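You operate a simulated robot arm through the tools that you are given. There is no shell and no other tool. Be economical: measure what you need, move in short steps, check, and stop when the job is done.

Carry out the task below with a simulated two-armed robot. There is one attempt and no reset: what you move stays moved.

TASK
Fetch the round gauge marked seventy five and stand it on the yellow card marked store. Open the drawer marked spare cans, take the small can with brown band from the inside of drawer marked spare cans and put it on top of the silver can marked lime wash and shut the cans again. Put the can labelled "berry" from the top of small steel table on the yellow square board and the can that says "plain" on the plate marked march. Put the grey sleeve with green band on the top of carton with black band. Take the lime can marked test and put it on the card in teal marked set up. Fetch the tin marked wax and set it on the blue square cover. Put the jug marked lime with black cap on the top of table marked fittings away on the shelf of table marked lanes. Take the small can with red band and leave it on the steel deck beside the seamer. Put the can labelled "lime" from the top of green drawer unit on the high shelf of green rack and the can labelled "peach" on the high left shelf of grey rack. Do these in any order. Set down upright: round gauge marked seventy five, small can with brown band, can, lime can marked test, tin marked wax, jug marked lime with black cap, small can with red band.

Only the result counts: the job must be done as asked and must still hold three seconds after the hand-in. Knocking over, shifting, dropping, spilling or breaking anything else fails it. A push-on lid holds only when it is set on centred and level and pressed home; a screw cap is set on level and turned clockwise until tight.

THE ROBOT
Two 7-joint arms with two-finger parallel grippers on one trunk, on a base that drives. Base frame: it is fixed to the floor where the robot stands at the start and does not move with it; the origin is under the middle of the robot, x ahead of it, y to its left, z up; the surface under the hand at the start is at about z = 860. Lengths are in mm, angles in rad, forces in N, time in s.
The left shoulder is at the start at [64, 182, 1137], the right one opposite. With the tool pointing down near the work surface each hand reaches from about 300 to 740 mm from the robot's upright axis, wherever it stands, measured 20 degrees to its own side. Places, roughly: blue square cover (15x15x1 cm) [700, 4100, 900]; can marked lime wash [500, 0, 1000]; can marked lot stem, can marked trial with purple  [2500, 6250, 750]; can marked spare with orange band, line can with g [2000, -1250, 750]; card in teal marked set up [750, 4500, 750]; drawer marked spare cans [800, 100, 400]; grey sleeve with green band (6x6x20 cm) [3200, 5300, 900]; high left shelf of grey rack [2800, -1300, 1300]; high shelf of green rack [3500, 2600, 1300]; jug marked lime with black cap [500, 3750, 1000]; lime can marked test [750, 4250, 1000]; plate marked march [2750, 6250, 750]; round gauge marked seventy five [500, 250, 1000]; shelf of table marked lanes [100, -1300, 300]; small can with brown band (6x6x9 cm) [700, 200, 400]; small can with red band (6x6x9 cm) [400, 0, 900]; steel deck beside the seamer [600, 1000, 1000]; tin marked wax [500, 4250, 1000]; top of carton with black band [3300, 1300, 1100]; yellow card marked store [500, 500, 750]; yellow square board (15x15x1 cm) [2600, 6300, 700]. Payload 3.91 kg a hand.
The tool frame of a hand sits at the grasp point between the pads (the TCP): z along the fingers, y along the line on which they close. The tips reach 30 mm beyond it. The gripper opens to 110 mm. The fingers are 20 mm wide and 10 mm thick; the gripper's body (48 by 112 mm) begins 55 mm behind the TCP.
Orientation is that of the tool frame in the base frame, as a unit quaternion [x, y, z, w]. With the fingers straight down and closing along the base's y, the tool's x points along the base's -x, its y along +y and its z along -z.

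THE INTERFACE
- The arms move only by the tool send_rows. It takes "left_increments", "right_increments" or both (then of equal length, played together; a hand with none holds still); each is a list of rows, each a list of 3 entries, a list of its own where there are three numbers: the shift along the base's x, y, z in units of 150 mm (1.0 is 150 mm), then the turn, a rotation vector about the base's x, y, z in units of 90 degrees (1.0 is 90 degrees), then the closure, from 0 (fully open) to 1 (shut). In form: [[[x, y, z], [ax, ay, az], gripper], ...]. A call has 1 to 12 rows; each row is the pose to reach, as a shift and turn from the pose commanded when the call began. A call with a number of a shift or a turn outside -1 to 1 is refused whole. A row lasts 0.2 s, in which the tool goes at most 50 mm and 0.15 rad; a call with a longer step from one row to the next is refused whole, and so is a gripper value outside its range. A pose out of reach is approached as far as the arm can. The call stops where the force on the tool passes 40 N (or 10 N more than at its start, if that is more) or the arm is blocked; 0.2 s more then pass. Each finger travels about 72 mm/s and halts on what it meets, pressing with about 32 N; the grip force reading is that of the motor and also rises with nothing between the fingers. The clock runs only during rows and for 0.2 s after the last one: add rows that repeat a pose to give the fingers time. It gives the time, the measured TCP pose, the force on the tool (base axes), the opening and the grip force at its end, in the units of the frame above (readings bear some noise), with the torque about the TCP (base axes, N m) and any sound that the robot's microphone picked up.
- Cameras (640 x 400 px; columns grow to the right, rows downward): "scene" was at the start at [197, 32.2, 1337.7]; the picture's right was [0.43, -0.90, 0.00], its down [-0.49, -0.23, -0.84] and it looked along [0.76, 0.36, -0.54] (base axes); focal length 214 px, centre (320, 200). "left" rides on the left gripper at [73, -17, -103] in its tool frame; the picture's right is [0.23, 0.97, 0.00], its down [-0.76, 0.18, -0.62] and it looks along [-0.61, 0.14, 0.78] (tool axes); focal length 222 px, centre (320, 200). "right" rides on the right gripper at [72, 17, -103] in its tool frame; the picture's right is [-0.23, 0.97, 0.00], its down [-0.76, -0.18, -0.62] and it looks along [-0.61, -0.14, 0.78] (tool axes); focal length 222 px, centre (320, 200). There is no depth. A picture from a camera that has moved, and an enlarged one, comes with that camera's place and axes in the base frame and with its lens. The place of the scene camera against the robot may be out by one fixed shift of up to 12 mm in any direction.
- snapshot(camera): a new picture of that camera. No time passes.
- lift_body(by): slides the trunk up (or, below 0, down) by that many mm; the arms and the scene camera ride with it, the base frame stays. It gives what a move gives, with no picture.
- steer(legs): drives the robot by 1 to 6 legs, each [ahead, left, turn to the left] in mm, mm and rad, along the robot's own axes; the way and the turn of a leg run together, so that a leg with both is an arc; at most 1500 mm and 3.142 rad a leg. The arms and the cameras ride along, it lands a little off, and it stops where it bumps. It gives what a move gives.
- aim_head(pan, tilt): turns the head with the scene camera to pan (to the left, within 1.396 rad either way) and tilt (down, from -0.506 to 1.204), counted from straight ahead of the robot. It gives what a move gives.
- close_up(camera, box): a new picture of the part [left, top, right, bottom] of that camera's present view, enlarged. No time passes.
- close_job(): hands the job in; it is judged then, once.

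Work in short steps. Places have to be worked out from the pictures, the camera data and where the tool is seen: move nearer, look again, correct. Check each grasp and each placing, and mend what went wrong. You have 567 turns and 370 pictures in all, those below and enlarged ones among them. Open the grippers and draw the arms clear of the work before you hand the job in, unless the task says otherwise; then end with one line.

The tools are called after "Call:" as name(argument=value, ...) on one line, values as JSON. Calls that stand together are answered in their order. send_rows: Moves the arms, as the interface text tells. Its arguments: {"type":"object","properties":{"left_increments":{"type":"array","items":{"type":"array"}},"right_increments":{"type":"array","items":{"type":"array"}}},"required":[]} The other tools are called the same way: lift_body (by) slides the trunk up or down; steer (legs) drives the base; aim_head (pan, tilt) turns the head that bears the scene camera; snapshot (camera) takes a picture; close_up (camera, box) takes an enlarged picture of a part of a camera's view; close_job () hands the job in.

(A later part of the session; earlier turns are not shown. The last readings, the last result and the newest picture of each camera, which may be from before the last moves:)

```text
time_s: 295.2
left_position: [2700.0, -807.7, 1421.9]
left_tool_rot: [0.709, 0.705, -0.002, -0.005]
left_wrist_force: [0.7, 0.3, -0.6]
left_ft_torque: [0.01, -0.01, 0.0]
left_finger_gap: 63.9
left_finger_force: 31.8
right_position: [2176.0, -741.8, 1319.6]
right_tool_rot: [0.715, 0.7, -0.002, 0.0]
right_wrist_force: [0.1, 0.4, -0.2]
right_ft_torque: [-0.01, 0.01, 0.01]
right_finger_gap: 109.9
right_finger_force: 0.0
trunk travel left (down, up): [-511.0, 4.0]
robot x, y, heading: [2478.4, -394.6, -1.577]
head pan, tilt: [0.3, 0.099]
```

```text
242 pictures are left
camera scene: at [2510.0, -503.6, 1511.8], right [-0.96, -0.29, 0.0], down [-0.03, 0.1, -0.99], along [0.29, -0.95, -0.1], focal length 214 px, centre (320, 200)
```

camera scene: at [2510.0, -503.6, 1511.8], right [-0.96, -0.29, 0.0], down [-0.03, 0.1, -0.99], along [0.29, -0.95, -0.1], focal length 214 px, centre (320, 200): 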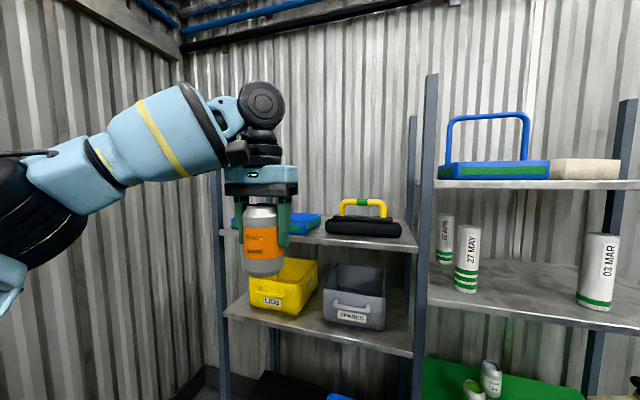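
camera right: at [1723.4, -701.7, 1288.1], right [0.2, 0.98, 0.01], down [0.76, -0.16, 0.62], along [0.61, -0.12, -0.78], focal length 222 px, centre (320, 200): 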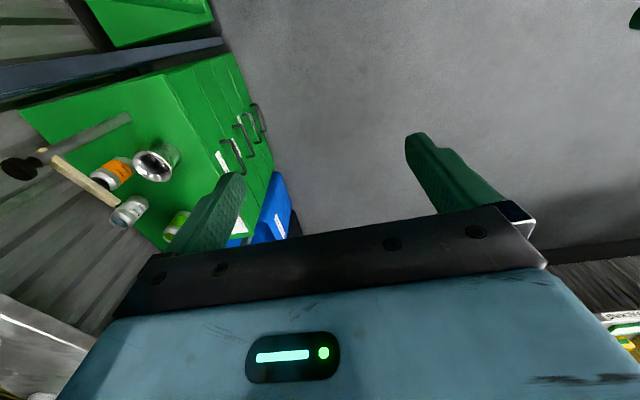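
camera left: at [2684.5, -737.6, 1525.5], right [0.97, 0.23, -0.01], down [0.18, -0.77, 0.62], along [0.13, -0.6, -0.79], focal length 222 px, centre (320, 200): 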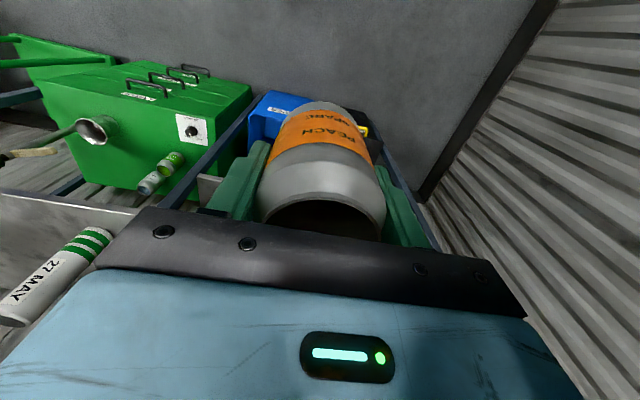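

The grip is deeper than thought: can bottom ≈66 mm below TCP (z≈1354), above the shelf (~1320). Drive forward 290 mm and look.

Call:
steer(legs=[[290, 0, 0]])

Call:
snapshot(camera="scene")

Call:
snapshot(camera="left")

```text
time_s: 297.2
left_position: [2701.8, -1096.5, 1422.2]
left_tool_rot: [0.707, 0.708, -0.002, -0.004]
left_wrist_force: [0.7, -0.1, -0.4]
left_ft_torque: [-0.02, 0.02, -0.01]
left_finger_gap: 63.6
left_finger_force: 32.2
right_position: [2176.8, -1031.3, 1319.0]
right_tool_rot: [0.713, 0.701, -0.001, 0.0]
right_wrist_force: [0.4, -0.1, -0.2]
right_ft_torque: [-0.01, 0.0, -0.01]
right_finger_gap: 110.1
right_finger_force: 0.1
trunk travel left (down, up): [-511.0, 4.0]
robot x, y, heading: [2478.7, -687.1, -1.57]
head pan, tilt: [0.3, 0.099]
```

```text
241 pictures are left
camera scene: at [2509.0, -792.4, 1512.1], right [-0.96, -0.29, 0.0], down [-0.03, 0.09, -1.0], along [0.29, -0.95, -0.1], focal length 214 px, centre (320, 200)
```

scene: 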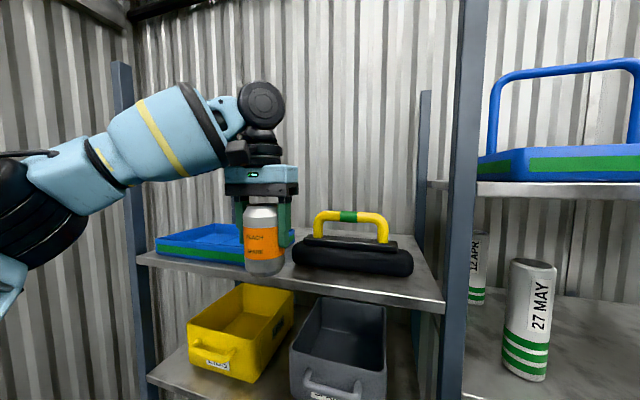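

```text
240 pictures are left
camera left: at [2684.7, -1023.5, 1526.8], right [0.97, 0.23, -0.01], down [0.18, -0.76, 0.62], along [0.13, -0.61, -0.78], focal length 222 px, centre (320, 200)
```

left: 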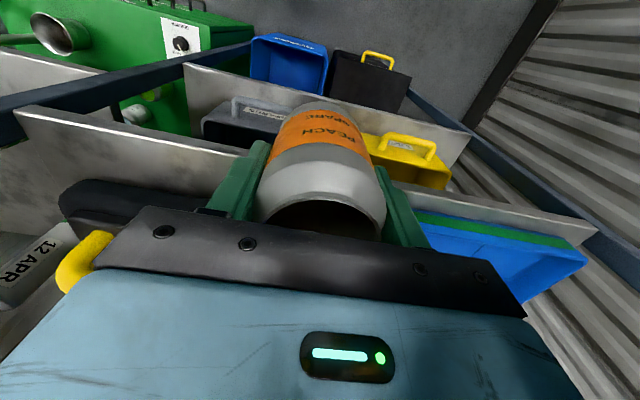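

Call:
close_up(camera="scene", box=[130, 190, 450, 310])

```text
2.00 times, centred on (290, 250) of scene
camera zoom: at [2509.0, -792.4, 1512.1], right [-0.96, -0.29, 0.0], down [-0.03, 0.09, -1.0], along [0.29, -0.95, -0.1], focal length 429 px, centre (380, 100)
```

zoom: 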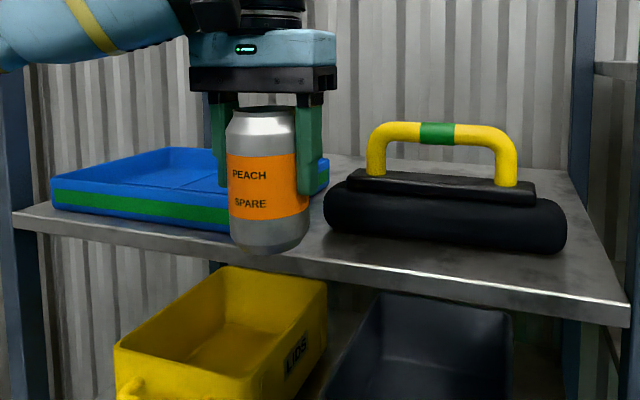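

The best free spot is in front of the bag at about (2655, -1181): strip ≈70 mm deep. I drive 60 mm forward, then shift by arm.

Call:
steer(legs=[[60, 0, 0]])

Call:
send_rows(left_increments=[[[-0.15, 0, 0], [0, 0, 0], 1], [[-0.3, 0, 0], [0, 0, 0], 1], [[-0.31, -0.12, 0], [0, 0, 0], 1], [[-0.31, -0.12, 0], [0, 0, 0], 1]])

Call:
close_up(camera="scene", box=[160, 190, 480, 310])

Call:
snapshot(camera="left")

```text
time_s: 298.2
left_position: [2699.3, -1153.7, 1425.0]
left_tool_rot: [0.708, 0.706, -0.004, -0.002]
left_wrist_force: [0.1, 0.0, 0.2]
left_ft_torque: [-0.03, -0.01, 0.03]
left_finger_gap: 63.7
left_finger_force: 31.9
right_position: [2175.3, -1088.9, 1320.4]
right_tool_rot: [0.713, 0.701, -0.003, 0.003]
right_wrist_force: [0.6, 0.5, 0.2]
right_ft_torque: [-0.04, -0.01, 0.02]
right_finger_gap: 110.3
right_finger_force: 0.0
trunk travel left (down, up): [-511.0, 4.0]
robot x, y, heading: [2483.3, -746.4, -1.578]
head pan, tilt: [0.3, 0.099]
```

```text
time_s: 299.2
left_position: [2679.7, -1149.4, 1405.7]
left_tool_rot: [0.708, 0.706, -0.003, -0.002]
left_wrist_force: [-0.1, 0.6, -0.6]
left_ft_torque: [0.0, 0.0, 0.02]
left_finger_gap: 63.8
left_finger_force: 32.1
left hand out of reach, approached as far as the arm can: row 1, 2, 3, 4
right_position: [2176.2, -1091.8, 1319.0]
right_tool_rot: [0.714, 0.7, -0.001, 0.001]
right_wrist_force: [0.1, 0.1, 1.0]
right_ft_torque: [-0.04, 0.01, 0.02]
right_finger_gap: 110.1
right_finger_force: 0.0
trunk travel left (down, up): [-511.0, 4.0]
robot x, y, heading: [2478.1, -744.3, -1.571]
head pan, tilt: [0.3, 0.099]
```

```text
2.00 times, centred on (320, 250) of scene
camera zoom: at [2508.6, -851.4, 1512.0], right [-0.96, -0.29, 0.0], down [-0.03, 0.09, -1.0], along [0.29, -0.95, -0.1], focal length 429 px, centre (320, 100)
```

zoom: 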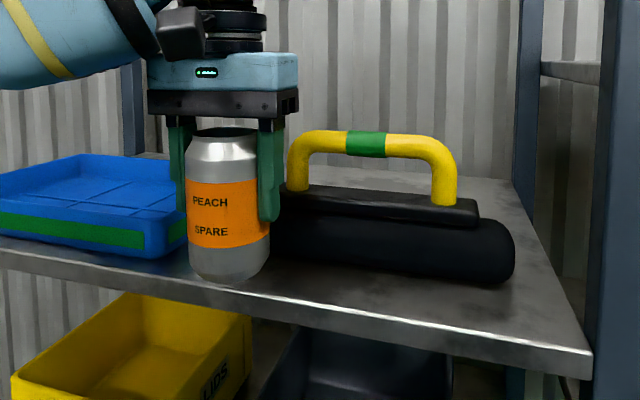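

```text
237 pictures are left
camera left: at [2663.0, -1076.8, 1509.2], right [0.97, 0.23, -0.01], down [0.18, -0.76, 0.62], along [0.13, -0.61, -0.78], focal length 222 px, centre (320, 200)
```

left: 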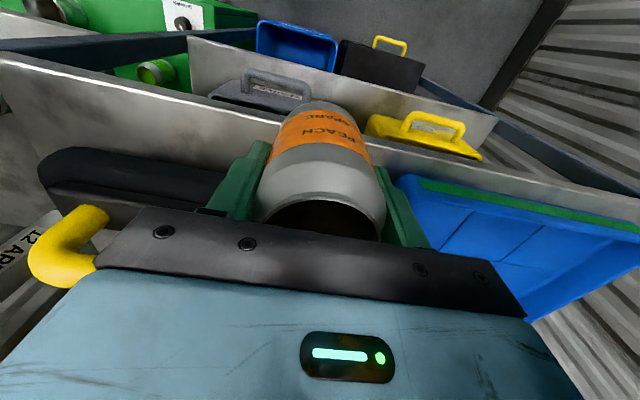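

Need 25 mm toward -x and 32 mm forward. I do it with the base.

Call:
steer(legs=[[0, -27, 0], [26, 0, 0]])

Call:
close_up(camera="scene", box=[160, 190, 480, 310])

```text
time_s: 300.5
left_position: [2651.2, -1173.9, 1404.5]
left_tool_rot: [0.708, 0.707, -0.002, -0.003]
left_wrist_force: [0.3, 0.0, 0.0]
left_ft_torque: [-0.01, -0.02, 0.01]
left_finger_gap: 63.9
left_finger_force: 31.9
right_position: [2148.1, -1115.8, 1318.5]
right_tool_rot: [0.714, 0.7, -0.001, 0.001]
right_wrist_force: [0.2, -0.4, 0.5]
right_ft_torque: [-0.01, -0.03, 0.0]
right_finger_gap: 109.9
right_finger_force: 0.0
trunk travel left (down, up): [-511.0, 4.0]
robot x, y, heading: [2449.1, -765.6, -1.575]
head pan, tilt: [0.3, 0.099]
```

```text
2.00 times, centred on (320, 250) of scene
camera zoom: at [2481.2, -876.7, 1511.9], right [-0.96, -0.29, 0.0], down [-0.03, 0.09, -1.0], along [0.29, -0.95, -0.1], focal length 429 px, centre (320, 100)
```

zoom: 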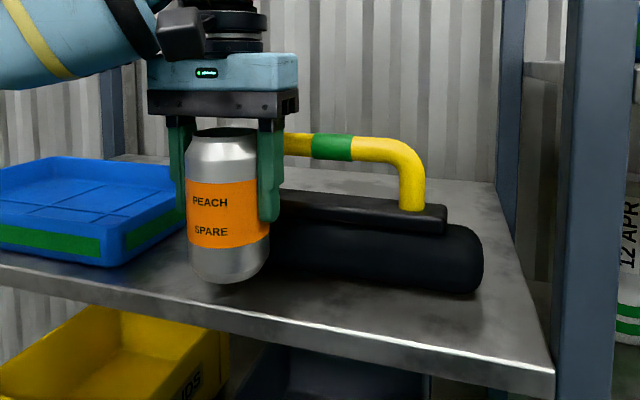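

Position is nearly right; move 8 mm further in while lowering toward contact.

Call:
send_rows(left_increments=[[[0, -0.03, -0.02], [0, 0, 0], 1], [[0, -0.06, -0.05], [0, 0, 0], 1], [[0, -0.06, -0.08], [0, 0, 0], 1], [[0, -0.06, -0.1], [0, 0, 0], 1], [[0, -0.06, -0.12], [0, 0, 0], 1], [[0, -0.06, -0.14], [0, 0, 0], 1], [[0, -0.06, -0.16], [0, 0, 0], 1]])

Call:
close_up(camera="scene", box=[160, 190, 480, 310])

```text
time_s: 302.1
left_position: [2652.4, -1183.1, 1384.1]
left_tool_rot: [0.708, 0.707, -0.007, -0.002]
left_wrist_force: [3.2, -1.5, 25.5]
left_ft_torque: [0.12, -0.49, 0.0]
left_finger_gap: 63.8
left_finger_force: 31.9
right_position: [2148.7, -1117.0, 1320.8]
right_tool_rot: [0.714, 0.7, -0.002, 0.001]
right_wrist_force: [-0.9, 0.0, -0.2]
right_ft_torque: [0.0, 0.02, 0.0]
right_finger_gap: 109.9
right_finger_force: 0.1
trunk travel left (down, up): [-511.0, 4.0]
robot x, y, heading: [2453.6, -768.7, -1.573]
head pan, tilt: [0.3, 0.099]
```

```text
2.00 times, centred on (320, 250) of scene
camera zoom: at [2481.5, -876.1, 1512.4], right [-0.96, -0.29, 0.0], down [-0.03, 0.09, -1.0], along [0.29, -0.95, -0.1], focal length 429 px, centre (320, 100)
```

zoom: 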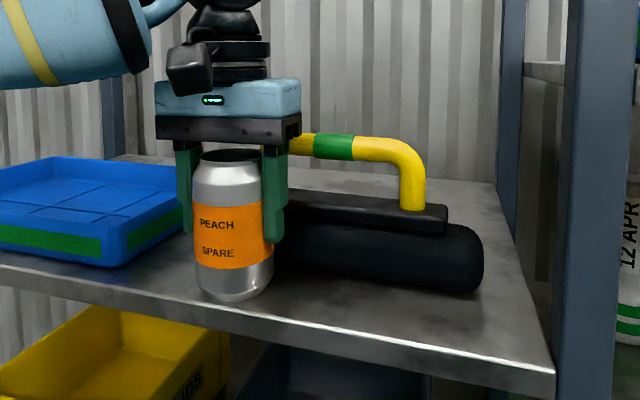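

The can stands on the shelf. Release partly, rise 15 mm, and draw back toward the robot (not enough height to lift over).

Call:
send_rows(left_increments=[[[0, 0, 0.03], [0, 0, 0], 1], [[0, 0, 0.03], [0, 0, 0], 0.6], [[0, 0, 0.03], [0, 0, 0], 0.2], [[0, 0, 0.03], [0, 0, 0], 0.2], [[0, 0, 0.12], [0, 0, 0], 0.2], [[0, 0.25, 0.14], [0, 0, 0], 0.2], [[0, 0.5, 0.14], [0, 0, 0], 0.2], [[0, 0.8, 0.14], [0, 0, 0], 0.2], [[0, 1.0, 0.14], [0, 0, 0], 0]])

Call:
close_up(camera="scene", box=[160, 190, 480, 310])

```text
time_s: 304.1
left_position: [2652.5, -1034.3, 1402.4]
left_tool_rot: [0.707, 0.707, -0.003, -0.004]
left_wrist_force: [1.0, 0.5, 0.4]
left_ft_torque: [0.05, 0.03, 0.0]
left_finger_gap: 110.1
left_finger_force: 0.1
right_position: [2148.2, -1116.2, 1320.6]
right_tool_rot: [0.714, 0.7, -0.001, 0.002]
right_wrist_force: [0.2, -0.7, 0.9]
right_ft_torque: [0.01, -0.03, 0.0]
right_finger_gap: 110.0
right_finger_force: 0.0
trunk travel left (down, up): [-511.0, 4.0]
robot x, y, heading: [2454.7, -772.7, -1.572]
head pan, tilt: [0.3, 0.099]
```

```text
2.00 times, centred on (320, 250) of scene
camera zoom: at [2481.7, -876.9, 1512.0], right [-0.96, -0.29, 0.0], down [-0.03, 0.09, -1.0], along [0.29, -0.95, -0.1], focal length 429 px, centre (320, 100)
```

zoom: 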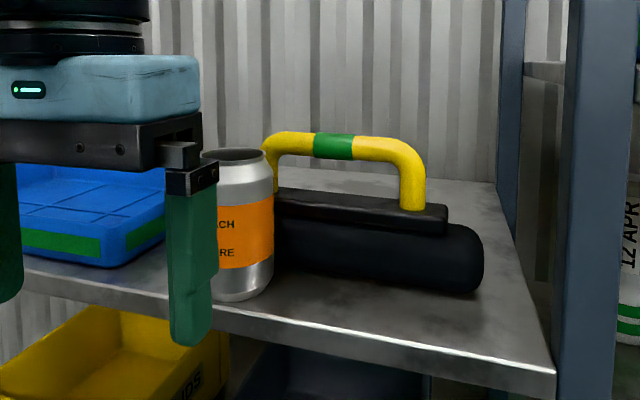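

Peach is placed. For the lime can I'll use a forward-pitched grasp from the front to keep the forearm outside the rack. Back off, reposition, lower the trunk and pitch the left hand 60°.

Call:
steer(legs=[[-350, 0, 0], [0, -450, 0]])

Call:
send_rows(left_increments=[[[0, 0, -0.3], [0, 0, 0], 0], [[0, 0, -0.6], [0, 0, 0], 0], [[0, 0, -0.9], [0, 0, 0], 0], [[0, 0, -1.0], [0, 0, 0], 0]], right_increments=[[[0, 0, -0.2], [0, 0, 0], 0], [[0, 0, -0.4], [0, 0, 0], 0], [[0, 0, -0.6], [0, 0, 0], 0], [[0, 0, -0.6], [0, 0, 0], 0]])

Call:
lift_body(by=-380)

Call:
send_rows(left_increments=[[[0, -0.1, 0], [-0.09, 0, 0], 0], [[0, -0.2, 0], [-0.18, 0, 0], 0], [[0, -0.3, 0], [-0.27, 0, 0], 0], [[0, -0.4, 0], [-0.36, 0, 0], 0], [[0, -0.5, 0], [-0.45, 0, 0], 0], [[0, -0.6, 0], [-0.54, 0, 0], 0], [[0, -0.7, 0], [-0.63, 0, 0], 0], [[0, -0.7, 0], [-0.667, 0, 0], 0]])

Call:
aim_head(pan=0.1, tilt=0.5)

Call:
snapshot(camera="scene")

```text
time_s: 310.5
left_position: [2206.3, -676.7, 1402.3]
left_tool_rot: [0.708, 0.706, -0.002, -0.003]
left_wrist_force: [-0.8, 0.3, -0.4]
left_ft_torque: [0.01, 0.01, -0.02]
left_finger_gap: 110.0
left_finger_force: 0.0
right_position: [1700.4, -759.2, 1319.9]
right_tool_rot: [0.714, 0.7, 0.0, 0.001]
right_wrist_force: [-0.7, 0.3, 0.1]
right_ft_torque: [-0.05, 0.0, -0.02]
right_finger_gap: 110.1
right_finger_force: 0.0
trunk travel left (down, up): [-511.0, 4.0]
robot x, y, heading: [2007.2, -415.3, -1.574]
head pan, tilt: [0.3, 0.099]
```

```text
time_s: 311.5
left_position: [2206.7, -680.3, 1251.6]
left_tool_rot: [0.708, 0.707, -0.004, -0.004]
left_wrist_force: [-0.5, -0.3, 0.3]
left_ft_torque: [0.03, -0.01, -0.02]
left_finger_gap: 109.9
left_finger_force: 0.1
right_position: [1702.3, -760.2, 1228.7]
right_tool_rot: [0.714, 0.7, -0.002, 0.002]
right_wrist_force: [0.4, 0.3, 0.1]
right_ft_torque: [0.0, -0.01, 0.0]
right_finger_gap: 110.0
right_finger_force: 0.1
trunk travel left (down, up): [-511.0, 4.0]
robot x, y, heading: [2007.7, -410.4, -1.572]
head pan, tilt: [0.3, 0.099]
```

```text
time_s: 315.2
left_position: [2204.4, -695.7, 858.9]
left_tool_rot: [0.707, 0.706, 0.02, -0.026]
left_wrist_force: [0.0, 0.2, 0.1]
left_ft_torque: [0.0, 0.0, -0.01]
left_finger_gap: 110.0
left_finger_force: 0.0
right_position: [1700.5, -759.7, 849.3]
right_tool_rot: [0.714, 0.7, -0.001, 0.001]
right_wrist_force: [0.1, -0.4, 0.3]
right_ft_torque: [-0.02, 0.01, 0.01]
right_finger_gap: 109.9
right_finger_force: 0.1
trunk travel left (down, up): [-131.0, 384.0]
robot x, y, heading: [2006.6, -414.5, -1.572]
head pan, tilt: [0.3, 0.099]
```

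```text
time_s: 317.0
left_position: [2175.4, -866.4, 930.9]
left_tool_rot: [0.625, 0.621, -0.337, 0.332]
left_wrist_force: [-0.9, 0.0, -0.3]
left_ft_torque: [-0.02, -0.05, 0.02]
left_finger_gap: 110.1
left_finger_force: 0.0
left hand out of reach, approached as far as the arm can: row 1, 2, 3, 4, 5, 6, 7, 8
right_position: [1700.0, -758.5, 849.6]
right_tool_rot: [0.713, 0.701, -0.001, 0.0]
right_wrist_force: [-0.4, 0.6, -1.1]
right_ft_torque: [0.0, 0.02, 0.04]
right_finger_gap: 109.7
right_finger_force: 0.1
trunk travel left (down, up): [-131.0, 384.0]
robot x, y, heading: [2006.8, -407.0, -1.573]
head pan, tilt: [0.3, 0.099]
```

```text
time_s: 317.9
left_position: [2178.3, -866.7, 927.4]
left_tool_rot: [0.626, 0.624, -0.332, 0.33]
left_wrist_force: [-0.1, -0.3, -0.2]
left_ft_torque: [0.02, 0.03, 0.04]
left_finger_gap: 110.0
left_finger_force: 0.0
right_position: [1699.7, -758.8, 848.7]
right_tool_rot: [0.714, 0.7, -0.001, 0.001]
right_wrist_force: [0.7, -1.0, 0.3]
right_ft_torque: [0.01, 0.0, 0.01]
right_finger_gap: 110.2
right_finger_force: 0.0
trunk travel left (down, up): [-131.0, 384.0]
robot x, y, heading: [2006.3, -409.7, -1.579]
head pan, tilt: [0.099, 0.499]
```

```text
233 pictures are left
camera scene: at [2022.9, -714.0, 1061.3], right [-0.98, -0.17, 0.0], down [-0.07, 0.39, -0.92], along [0.16, -0.9, -0.4], focal length 214 px, centre (320, 200)
```

scene: 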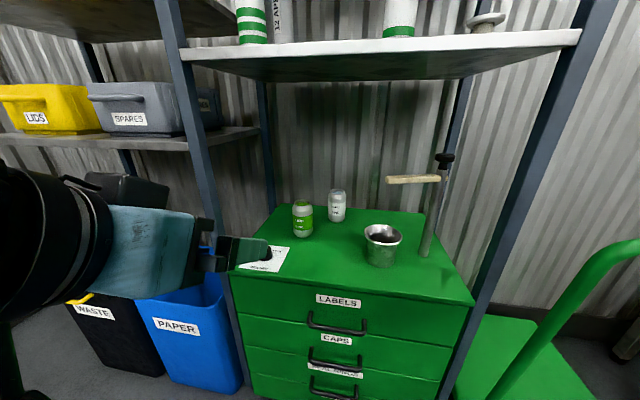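

Pitch ≈56°. Lower and extend the hand in free space.

Call:
send_rows(left_increments=[[[0.05, -0.1, -0.25], [0, 0, 0], 0], [[0.1, -0.2, -0.5], [0, 0, 0], 0], [[0.13, -0.3, -0.75], [0, 0, 0], 0], [[0.13, -0.4, -1.0], [0, 0, 0], 0]])

Call:
send_rows(left_increments=[[[0, -0.2, -0.1], [0, 0, 0], 0], [[0, -0.4, -0.2], [0, 0, 0], 0], [[0, -0.6, -0.2], [0, 0, 0], 0]])

Call:
snapshot(camera="scene")

Call:
snapshot(camera="left")

```text
time_s: 318.9
left_position: [2189.9, -942.3, 778.9]
left_tool_rot: [0.625, 0.621, -0.337, 0.332]
left_wrist_force: [0.0, 0.1, 0.0]
left_ft_torque: [0.04, -0.01, 0.05]
left_finger_gap: 110.0
left_finger_force: 0.0
left hand out of reach, approached as far as the arm can: row 1, 2, 3, 4
right_position: [1701.0, -758.9, 849.1]
right_tool_rot: [0.714, 0.7, -0.002, 0.001]
right_wrist_force: [0.7, 0.7, -0.1]
right_ft_torque: [0.0, 0.02, 0.0]
right_finger_gap: 110.0
right_finger_force: 0.1
trunk travel left (down, up): [-131.0, 384.0]
robot x, y, heading: [2005.7, -410.7, -1.577]
head pan, tilt: [0.099, 0.499]
```

```text
time_s: 319.6
left_position: [2190.4, -1031.4, 747.8]
left_tool_rot: [0.625, 0.621, -0.336, 0.332]
left_wrist_force: [-0.5, -0.1, -0.3]
left_ft_torque: [-0.03, 0.01, -0.02]
left_finger_gap: 110.0
left_finger_force: 0.0
right_position: [1699.6, -759.9, 848.8]
right_tool_rot: [0.714, 0.7, 0.0, 0.001]
right_wrist_force: [-0.2, -0.3, 0.0]
right_ft_torque: [0.0, 0.01, 0.0]
right_finger_gap: 110.0
right_finger_force: 0.2
trunk travel left (down, up): [-131.0, 384.0]
robot x, y, heading: [2001.1, -411.6, -1.575]
head pan, tilt: [0.099, 0.499]
```

```text
232 pictures are left
camera scene: at [2015.5, -713.7, 1052.8], right [-1.0, -0.1, 0.0], down [-0.05, 0.48, -0.88], along [0.08, -0.87, -0.48], focal length 214 px, centre (320, 200)
```

scene: 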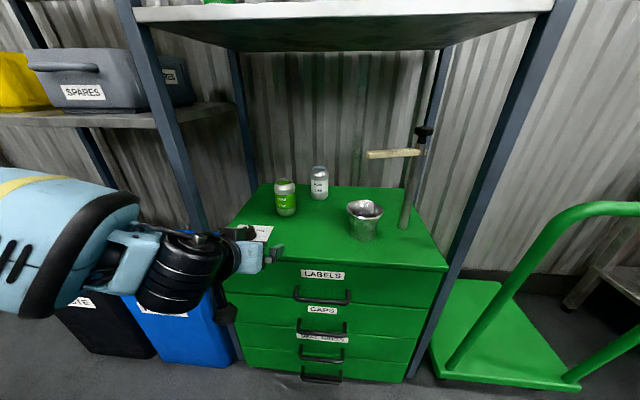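

```text
231 pictures are left
camera left: at [2173.7, -904.6, 745.0], right [0.97, 0.12, -0.19], down [0.18, 0.1, 0.98], along [0.13, -0.99, 0.07], focal length 222 px, centre (320, 200)
```

left: 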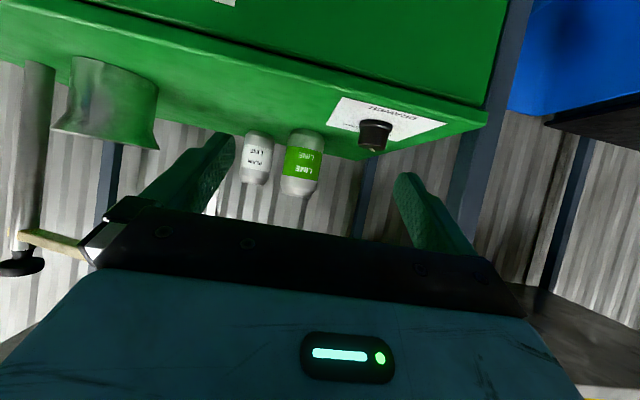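

Lime can base z≈650, top 765, x≈2188; the dial knob's top ≈707 so I stay at z≈748 while passing it. Drive forward 260 mm.

Call:
steer(legs=[[260, 0, 0]])

Call:
snapshot(camera="left")

Call:
snapshot(camera="scene")

```text
time_s: 321.5
left_position: [2194.3, -1289.5, 747.5]
left_tool_rot: [0.624, 0.623, -0.336, 0.332]
left_wrist_force: [-0.5, 0.0, -0.2]
left_ft_torque: [0.0, 0.04, 0.0]
left_finger_gap: 110.1
left_finger_force: 0.1
right_position: [1702.3, -1019.2, 849.4]
right_tool_rot: [0.711, 0.703, 0.0, 0.0]
right_wrist_force: [0.3, -0.4, 0.8]
right_ft_torque: [0.02, -0.02, -0.03]
right_finger_gap: 110.1
right_finger_force: 0.1
trunk travel left (down, up): [-131.0, 384.0]
robot x, y, heading: [2008.5, -669.1, -1.567]
head pan, tilt: [0.099, 0.499]
```

```text
230 pictures are left
camera left: at [2176.4, -1161.2, 745.2], right [0.97, 0.12, -0.19], down [0.18, 0.1, 0.98], along [0.14, -0.99, 0.07], focal length 222 px, centre (320, 200)
```

left: 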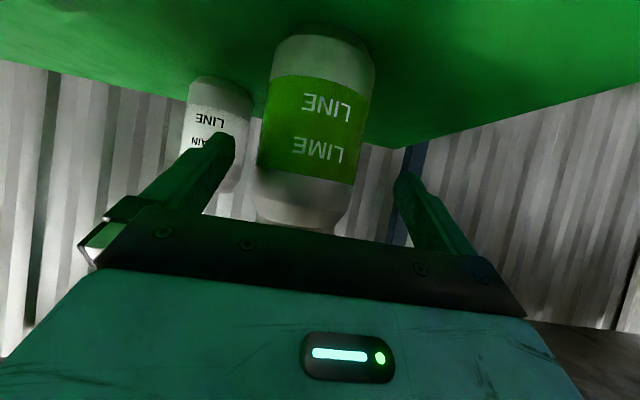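

```text
229 pictures are left
camera scene: at [2017.2, -971.8, 1052.7], right [-0.99, -0.1, 0.0], down [-0.05, 0.48, -0.88], along [0.09, -0.87, -0.48], focal length 214 px, centre (320, 200)
```

scene: 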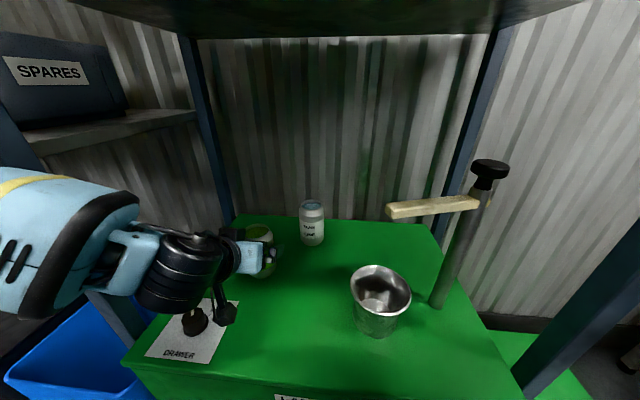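

The can is between the fingers (axis ≈(2195, -1297)). Lower 20 mm, 8 mm forward, and close.

Call:
send_rows(left_increments=[[[0, -0.05, -0.07], [0, 0, 0], 0], [[0, -0.05, -0.14], [0, 0, 0], 0], [[0, -0.05, -0.14], [0, 0, 0], 1], [[0, -0.05, -0.14], [0, 0, 0], 1], [[0, -0.05, -0.14], [0, 0, 0], 1]])

Call:
snapshot(camera="left")

```text
time_s: 322.7
left_position: [2192.8, -1295.4, 727.1]
left_tool_rot: [0.623, 0.623, -0.336, 0.333]
left_wrist_force: [-0.6, -0.8, 2.2]
left_ft_torque: [-0.08, -0.06, -0.05]
left_finger_gap: 65.0
left_finger_force: 32.1
right_position: [1703.1, -1018.4, 848.5]
right_tool_rot: [0.711, 0.703, 0.0, 0.0]
right_wrist_force: [0.3, -0.1, -0.4]
right_ft_torque: [-0.02, 0.0, -0.01]
right_finger_gap: 110.3
right_finger_force: 0.1
trunk travel left (down, up): [-131.0, 384.0]
robot x, y, heading: [2004.8, -671.0, -1.573]
head pan, tilt: [0.099, 0.499]
```

```text
228 pictures are left
camera left: at [2176.1, -1169.0, 724.4], right [0.97, 0.12, -0.19], down [0.18, 0.1, 0.98], along [0.14, -0.99, 0.07], focal length 222 px, centre (320, 200)
```

left: 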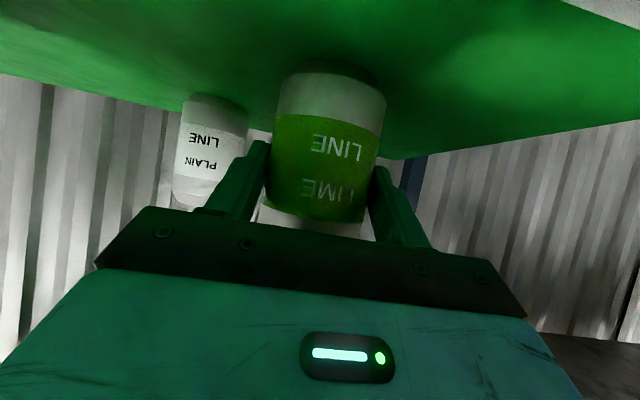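

Gripped (65 mm). Lift 65 mm and back out.

Call:
send_rows(left_increments=[[[0, 0, 0.12], [0, 0, 0], 1], [[0, 0, 0.28], [0, 0, 0], 1], [[0, 0, 0.43], [0, 0, 0], 1], [[0, 0, 0.43], [0, 0, 0], 1]])

Call:
steer(legs=[[-450, 0, 0]])

Call:
snapshot(camera="scene")

```text
time_s: 323.7
left_position: [2193.7, -1295.4, 790.6]
left_tool_rot: [0.624, 0.623, -0.335, 0.333]
left_wrist_force: [0.3, -1.0, -3.6]
left_ft_torque: [0.03, -0.01, -0.01]
left_finger_gap: 65.3
left_finger_force: 32.5
right_position: [1702.0, -1019.3, 849.8]
right_tool_rot: [0.712, 0.703, 0.0, 0.001]
right_wrist_force: [0.5, -0.7, -0.1]
right_ft_torque: [-0.02, -0.02, 0.01]
right_finger_gap: 110.1
right_finger_force: 0.1
trunk travel left (down, up): [-131.0, 384.0]
robot x, y, heading: [2002.6, -668.3, -1.567]
head pan, tilt: [0.099, 0.499]
```

```text
time_s: 326.4
left_position: [2193.2, -844.5, 789.8]
left_tool_rot: [0.622, 0.624, -0.335, 0.334]
left_wrist_force: [0.5, -0.6, -3.1]
left_ft_torque: [0.05, 0.01, 0.0]
left_finger_gap: 64.7
left_finger_force: 31.6
right_position: [1702.2, -572.4, 849.5]
right_tool_rot: [0.71, 0.704, 0.0, 0.001]
right_wrist_force: [0.4, 0.8, 0.2]
right_ft_torque: [-0.01, -0.03, 0.0]
right_finger_gap: 110.0
right_finger_force: 0.0
trunk travel left (down, up): [-131.0, 384.0]
robot x, y, heading: [2003.6, -221.4, -1.565]
head pan, tilt: [0.099, 0.499]
```

```text
227 pictures are left
camera scene: at [2016.3, -521.3, 1052.9], right [-0.99, -0.1, 0.0], down [-0.05, 0.48, -0.88], along [0.09, -0.87, -0.48], focal length 214 px, centre (320, 200)
```

scene: 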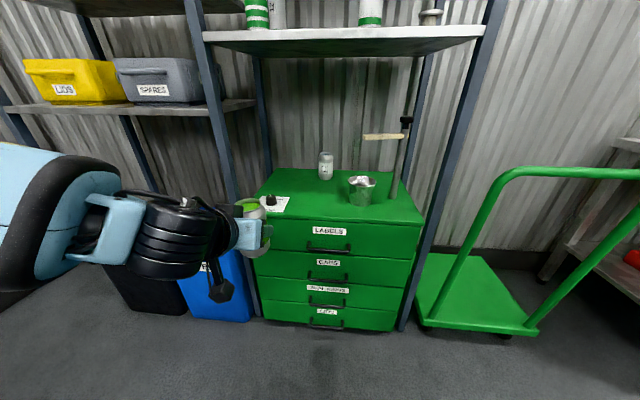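

Now turn to face +x, raise the trunk and drive toward the green rack.

Call:
steer(legs=[[0, 0, 1.565]])

Call:
lift_body(by=350)

Call:
aim_head(pan=0.6, tilt=0.25)

Call:
snapshot(camera="scene")

```text
time_s: 330.6
left_position: [2630.6, -38.9, 788.3]
left_tool_rot: [0.005, 0.881, -0.004, 0.473]
left_wrist_force: [0.5, 0.5, -3.3]
left_ft_torque: [0.03, 0.03, -0.02]
left_finger_gap: 64.8
left_finger_force: 32.3
right_position: [2350.2, -525.4, 847.8]
right_tool_rot: [0.011, 1.0, 0.0, 0.001]
right_wrist_force: [0.4, 1.0, 0.6]
right_ft_torque: [0.0, 0.0, 0.01]
right_finger_gap: 109.9
right_finger_force: 0.1
trunk travel left (down, up): [-131.0, 384.0]
robot x, y, heading: [2002.8, -221.6, -0.005]
head pan, tilt: [0.099, 0.499]
```

```text
time_s: 334.0
left_position: [2630.0, -38.6, 1138.6]
left_tool_rot: [0.005, 0.882, -0.004, 0.472]
left_wrist_force: [0.2, -0.2, -3.2]
left_ft_torque: [0.02, 0.03, 0.01]
left_finger_gap: 64.9
left_finger_force: 32.1
right_position: [2349.7, -525.8, 1197.8]
right_tool_rot: [0.012, 1.0, 0.0, 0.0]
right_wrist_force: [0.5, 0.4, -1.1]
right_ft_torque: [0.02, 0.02, 0.0]
right_finger_gap: 109.9
right_finger_force: 0.1
trunk travel left (down, up): [-481.0, 34.0]
robot x, y, heading: [2001.2, -219.7, -0.008]
head pan, tilt: [0.099, 0.499]
```

```text
time_s: 335.0
left_position: [2630.6, -37.7, 1140.4]
left_tool_rot: [0.004, 0.881, -0.003, 0.473]
left_wrist_force: [1.2, -0.4, -3.6]
left_ft_torque: [-0.02, 0.08, 0.02]
left_finger_gap: 64.9
left_finger_force: 32.0
right_position: [2349.7, -527.1, 1199.0]
right_tool_rot: [0.011, 1.0, 0.0, 0.0]
right_wrist_force: [-0.3, 0.1, 0.7]
right_ft_torque: [-0.01, -0.03, 0.01]
right_finger_gap: 109.9
right_finger_force: 0.0
trunk travel left (down, up): [-481.0, 34.0]
robot x, y, heading: [2003.2, -219.8, -0.006]
head pan, tilt: [0.6, 0.25]
```

```text
226 pictures are left
camera scene: at [2138.5, -174.1, 1465.7], right [0.56, -0.83, 0.0], down [-0.21, -0.14, -0.97], along [0.8, 0.54, -0.25], focal length 214 px, centre (320, 200)
```

scene: 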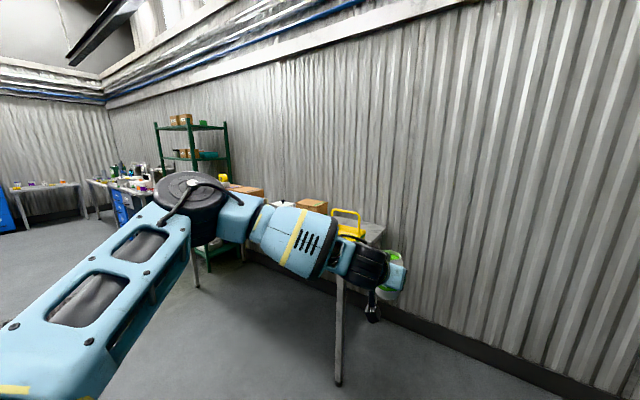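

Strafe left along the aisle to y≈2550.

Call:
steer(legs=[[0, 1400, 0], [0, 1370, 0]])

Call:
aim_head(pan=0.0, tilt=0.25)

Call:
snapshot(camera="scene")

```text
time_s: 359.4
left_position: [2760.6, 2708.3, 1139.5]
left_tool_rot: [0.03, 0.881, -0.018, 0.472]
left_wrist_force: [1.1, 0.8, -3.9]
left_ft_torque: [0.0, 0.07, 0.0]
left_finger_gap: 64.9
left_finger_force: 32.1
right_position: [2454.3, 2237.6, 1199.2]
right_tool_rot: [0.04, 0.999, -0.001, 0.001]
right_wrist_force: [0.4, 0.6, -0.9]
right_ft_torque: [0.04, -0.04, 0.0]
right_finger_gap: 109.8
right_finger_force: 0.0
trunk travel left (down, up): [-481.0, 34.0]
robot x, y, heading: [2126.0, 2559.4, -0.061]
head pan, tilt: [0.6, 0.25]
```

```text
time_s: 360.4
left_position: [2761.4, 2707.6, 1139.4]
left_tool_rot: [0.029, 0.881, -0.017, 0.472]
left_wrist_force: [-0.2, 0.1, -2.0]
left_ft_torque: [0.01, 0.06, -0.01]
left_finger_gap: 65.0
left_finger_force: 31.5
right_position: [2454.8, 2237.3, 1199.7]
right_tool_rot: [0.04, 0.999, 0.0, 0.0]
right_wrist_force: [-0.7, 0.8, 0.0]
right_ft_torque: [0.03, -0.01, -0.02]
right_finger_gap: 110.1
right_finger_force: 0.1
trunk travel left (down, up): [-481.0, 34.0]
robot x, y, heading: [2128.2, 2563.2, -0.064]
head pan, tilt: [0.0, 0.25]
```

```text
225 pictures are left
camera scene: at [2276.0, 2547.4, 1465.7], right [-0.06, -1.0, 0.0], down [-0.25, 0.02, -0.97], along [0.97, -0.06, -0.25], focal length 214 px, centre (320, 200)
```

scene: 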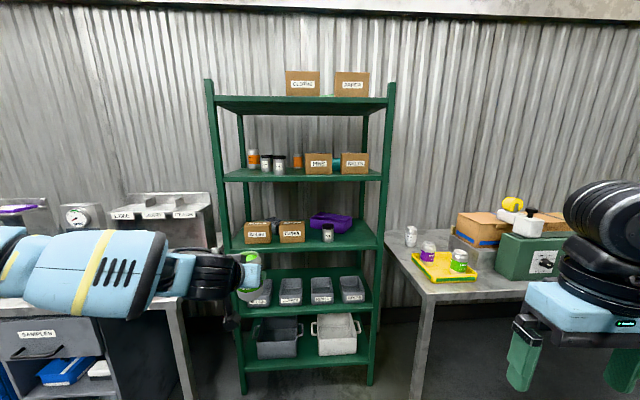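

The high shelf (z≈1300) is the second from top. Drive closer and straighten.

Call:
steer(legs=[[400, 0, 0.062]])

Call:
close_up(camera="scene", box=[150, 80, 470, 280])

```text
time_s: 362.9
left_position: [3152.2, 2735.0, 1140.6]
left_tool_rot: [0.002, 0.881, -0.003, 0.473]
left_wrist_force: [-0.1, 1.0, -3.8]
left_ft_torque: [0.01, 0.08, -0.02]
left_finger_gap: 64.9
left_finger_force: 32.5
right_position: [2877.3, 2245.5, 1199.3]
right_tool_rot: [0.008, 1.0, -0.001, 0.001]
right_wrist_force: [0.0, 0.5, 0.1]
right_ft_torque: [0.0, -0.01, -0.03]
right_finger_gap: 110.3
right_finger_force: 0.0
trunk travel left (down, up): [-481.0, 34.0]
robot x, y, heading: [2531.5, 2545.5, 0.003]
head pan, tilt: [0.0, 0.25]
```

```text
2.00 times, centred on (310, 180) of scene
camera zoom: at [2678.2, 2543.5, 1465.8], right [0.0, -1.0, 0.0], down [-0.25, 0.0, -0.97], along [0.97, 0.0, -0.25], focal length 429 px, centre (340, 240)
```

zoom: 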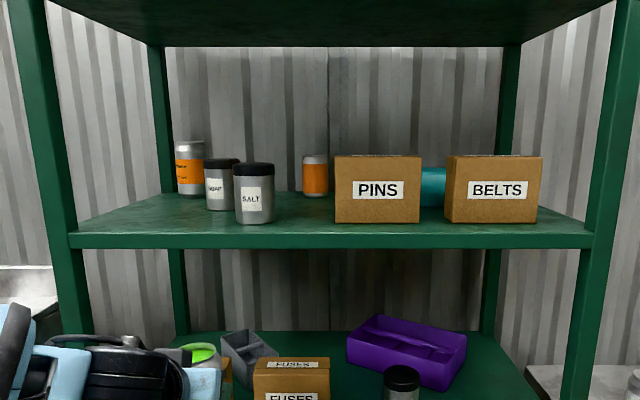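

Free area on the high shelf's left front: target about (3430, 2895). Raise the hand to z≈1410 first.

Call:
send_rows(left_increments=[[[0, 0, 0.25], [0, 0, 0], 1], [[0, 0, 0.5], [0, 0, 0], 1], [[0, 0, 0.75], [0, 0, 0], 1], [[0, 0, 1.0], [0, 0, 0], 1]])

Call:
send_rows(left_increments=[[[0, 0, 0.25], [0, 0, 0], 1], [[0, 0, 0.5], [0, 0, 0], 1], [[0, 0, 0.75], [0, 0, 0], 1], [[0, 0, 0.85], [0, 0, 0], 1]])

Call:
steer(legs=[[0, 162, 0]])

Call:
aim_head(pan=0.3, tilt=0.15)

Call:
snapshot(camera="scene")

Call:
snapshot(camera="left")

```text
time_s: 363.9
left_position: [3151.5, 2735.0, 1289.2]
left_tool_rot: [0.002, 0.881, -0.003, 0.472]
left_wrist_force: [-0.2, -0.2, -3.3]
left_ft_torque: [0.01, 0.03, 0.02]
left_finger_gap: 64.9
left_finger_force: 32.1
right_position: [2875.9, 2246.9, 1200.0]
right_tool_rot: [0.008, 1.0, 0.0, 0.002]
right_wrist_force: [-0.3, 0.0, 0.6]
right_ft_torque: [-0.01, 0.02, -0.02]
right_finger_gap: 109.9
right_finger_force: 0.0
trunk travel left (down, up): [-481.0, 34.0]
robot x, y, heading: [2526.2, 2551.2, -0.001]
head pan, tilt: [0.0, 0.25]
```

```text
time_s: 364.9
left_position: [3151.8, 2746.4, 1400.4]
left_tool_rot: [0.001, 0.881, -0.002, 0.472]
left_wrist_force: [0.7, -0.1, -3.1]
left_ft_torque: [0.02, 0.05, 0.02]
left_finger_gap: 64.9
left_finger_force: 32.1
left hand out of reach, approached as far as the arm can: row 3, 4
right_position: [2876.3, 2246.1, 1198.1]
right_tool_rot: [0.007, 1.0, 0.0, 0.001]
right_wrist_force: [0.2, 0.6, -0.5]
right_ft_torque: [0.05, 0.0, 0.0]
right_finger_gap: 110.0
right_finger_force: 0.1
trunk travel left (down, up): [-481.0, 34.0]
robot x, y, heading: [2528.2, 2546.1, 0.001]
head pan, tilt: [0.0, 0.25]
```

```text
time_s: 366.9
left_position: [3153.9, 2906.0, 1400.0]
left_tool_rot: [0.003, 0.881, -0.003, 0.473]
left_wrist_force: [0.7, 0.3, -3.6]
left_ft_torque: [0.01, 0.08, -0.04]
left_finger_gap: 64.9
left_finger_force: 31.9
right_position: [2875.7, 2407.2, 1199.0]
right_tool_rot: [0.01, 1.0, 0.001, 0.001]
right_wrist_force: [-0.4, -0.6, 0.9]
right_ft_torque: [-0.02, 0.01, 0.03]
right_finger_gap: 110.3
right_finger_force: 0.0
trunk travel left (down, up): [-481.0, 34.0]
robot x, y, heading: [2524.5, 2707.5, -0.006]
head pan, tilt: [0.0, 0.25]
```

```text
time_s: 367.7
left_position: [3153.4, 2907.4, 1400.8]
left_tool_rot: [0.004, 0.881, -0.004, 0.473]
left_wrist_force: [0.2, -0.5, -3.4]
left_ft_torque: [-0.04, 0.07, 0.01]
left_finger_gap: 64.6
left_finger_force: 31.6
right_position: [2877.0, 2407.5, 1199.1]
right_tool_rot: [0.009, 1.0, 0.0, 0.001]
right_wrist_force: [0.0, -0.1, 0.0]
right_ft_torque: [0.01, 0.03, -0.01]
right_finger_gap: 109.9
right_finger_force: 0.1
trunk travel left (down, up): [-481.0, 34.0]
robot x, y, heading: [2528.4, 2711.5, -0.003]
head pan, tilt: [0.3, 0.15]
```

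```text
223 pictures are left
camera scene: at [2674.1, 2733.4, 1475.0], right [0.29, -0.96, 0.0], down [-0.14, -0.04, -0.99], along [0.95, 0.29, -0.15], focal length 214 px, centre (320, 200)
```

scene: 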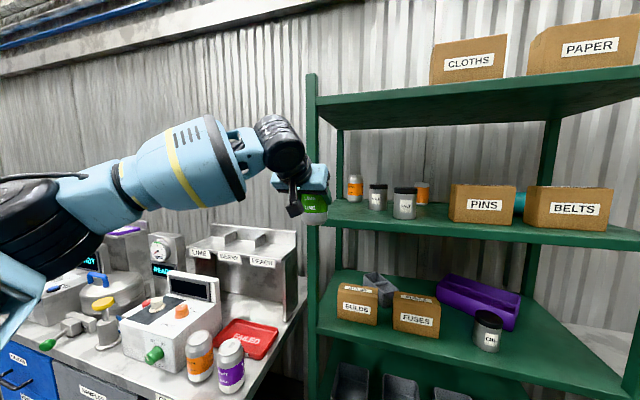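

```text
222 pictures are left
camera left: at [3026.8, 2891.3, 1397.4], right [-0.12, 0.97, -0.19], down [-0.1, 0.18, 0.98], along [0.99, 0.13, 0.07], focal length 222 px, centre (320, 200)
```

left: 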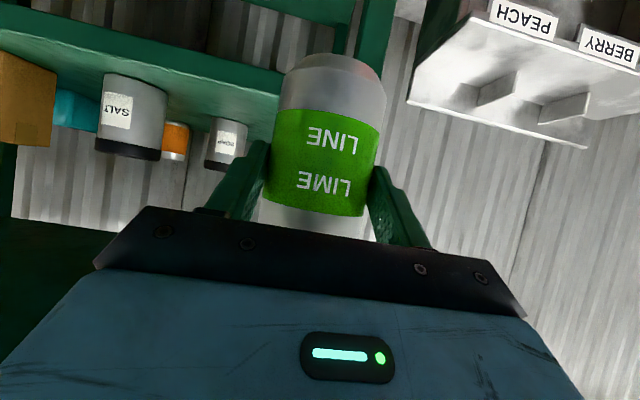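

Shelf: top z≈1300, front x≈3369, left post at y≈2978, jar edge at y≈2785. I'll place at about (3415, 2862): strafe right 45 and drive forward 255.

Call:
steer(legs=[[0, -45, 0], [200, 0, 0]])

Call:
snapshot(camera="scene")

Call:
snapshot(camera="left")

```text
time_s: 370.0
left_position: [3353.5, 2865.0, 1399.9]
left_tool_rot: [0.001, 0.881, -0.003, 0.473]
left_wrist_force: [0.5, 0.2, -3.2]
left_ft_torque: [0.01, 0.04, -0.01]
left_finger_gap: 65.0
left_finger_force: 32.1
right_position: [3079.7, 2365.6, 1200.0]
right_tool_rot: [0.007, 1.0, 0.0, 0.002]
right_wrist_force: [-0.4, -0.5, 0.0]
right_ft_torque: [0.03, 0.02, -0.01]
right_finger_gap: 109.9
right_finger_force: 0.0
trunk travel left (down, up): [-481.0, 34.0]
robot x, y, heading: [2728.8, 2669.2, 0.003]
head pan, tilt: [0.3, 0.15]
```

```text
221 pictures are left
camera scene: at [2874.4, 2689.2, 1475.2], right [0.3, -0.95, 0.0], down [-0.14, -0.04, -0.99], along [0.94, 0.29, -0.15], focal length 214 px, centre (320, 200)
```

scene: 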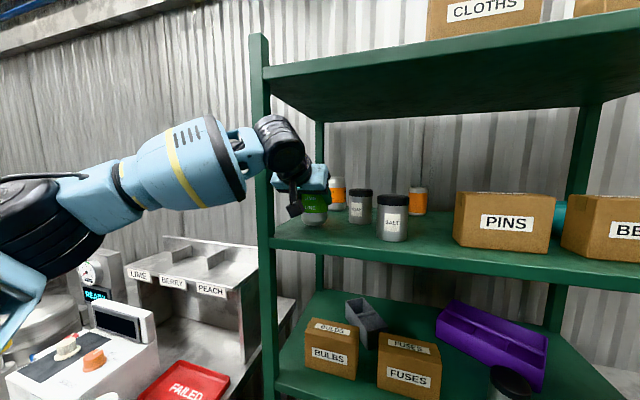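

```text
220 pictures are left
camera left: at [3226.1, 2849.1, 1398.0], right [-0.12, 0.97, -0.19], down [-0.1, 0.18, 0.98], along [0.99, 0.14, 0.07], focal length 222 px, centre (320, 200)
```

left: 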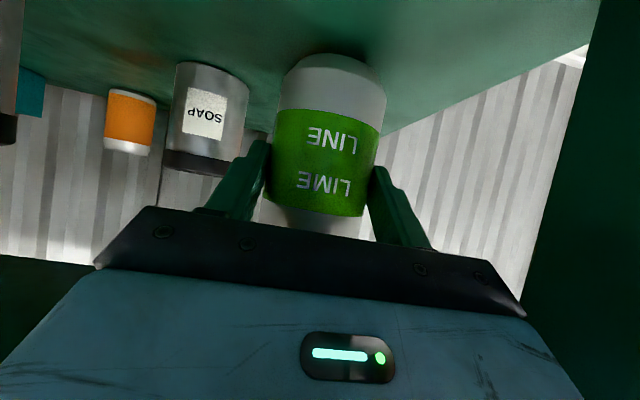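

Clear. Drive 48 mm further, then lower to contact.

Call:
steer(legs=[[48, 0, 0]])

Call:
send_rows(left_increments=[[[0, 0, -0.08], [0, 0, 0], 1], [[0, 0, -0.14], [0, 0, 0], 1], [[0, 0, -0.18], [0, 0, 0], 1], [[0, 0, -0.21], [0, 0, 0], 1], [[0, 0, -0.24], [0, 0, 0], 1], [[0, 0, -0.27], [0, 0, 0], 1], [[0, 0, -0.3], [0, 0, 0], 1], [[0, 0, -0.33], [0, 0, 0], 1], [[0, 0, -0.36], [0, 0, 0], 1]])

Call:
snapshot(camera="left")

Call:
close_up(camera="scene", box=[240, 140, 440, 280])

```text
time_s: 370.9
left_position: [3400.3, 2865.0, 1401.7]
left_tool_rot: [0.001, 0.881, -0.003, 0.473]
left_wrist_force: [0.9, 0.2, -3.5]
left_ft_torque: [-0.04, 0.08, 0.01]
left_finger_gap: 64.7
left_finger_force: 32.8
right_position: [3125.7, 2364.8, 1199.1]
right_tool_rot: [0.007, 1.0, -0.001, 0.002]
right_wrist_force: [-0.4, 0.4, 1.1]
right_ft_torque: [-0.01, 0.01, -0.02]
right_finger_gap: 109.8
right_finger_force: 0.1
trunk travel left (down, up): [-481.0, 34.0]
robot x, y, heading: [2774.8, 2669.3, 0.001]
head pan, tilt: [0.3, 0.15]
```

```text
time_s: 372.9
left_position: [3397.1, 2865.4, 1349.2]
left_tool_rot: [0.001, 0.88, -0.003, 0.475]
left_wrist_force: [-2.3, 1.3, 24.8]
left_ft_torque: [0.14, -0.35, -0.03]
left_finger_gap: 64.4
left_finger_force: 32.5
right_position: [3125.7, 2364.4, 1200.2]
right_tool_rot: [0.007, 1.0, -0.001, 0.003]
right_wrist_force: [0.1, -0.1, -0.4]
right_ft_torque: [-0.01, 0.02, -0.05]
right_finger_gap: 109.9
right_finger_force: 0.1
trunk travel left (down, up): [-481.0, 34.0]
robot x, y, heading: [2775.6, 2668.4, -0.001]
head pan, tilt: [0.3, 0.15]
```

```text
219 pictures are left
camera left: at [3270.9, 2849.0, 1346.1], right [-0.12, 0.97, -0.19], down [-0.1, 0.18, 0.98], along [0.99, 0.14, 0.08], focal length 222 px, centre (320, 200)
```

left: 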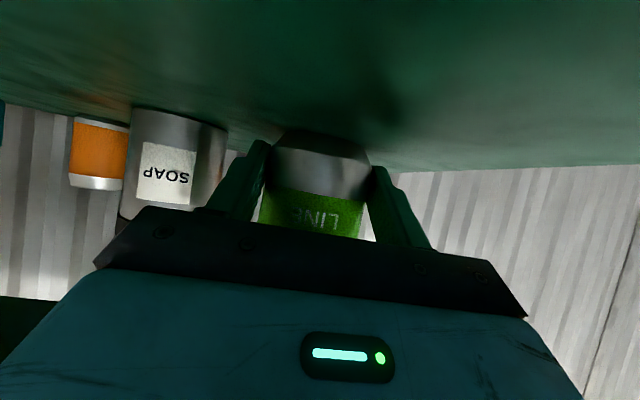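

```text
2.86 times, centred on (340, 210) of scene
camera zoom: at [2919.5, 2688.8, 1475.4], right [0.3, -0.95, 0.0], down [-0.14, -0.04, -0.99], along [0.94, 0.29, -0.15], focal length 613 px, centre (263, 171)
```

zoom: 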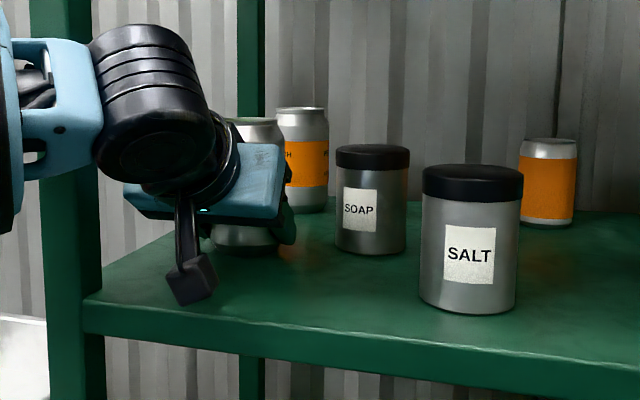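

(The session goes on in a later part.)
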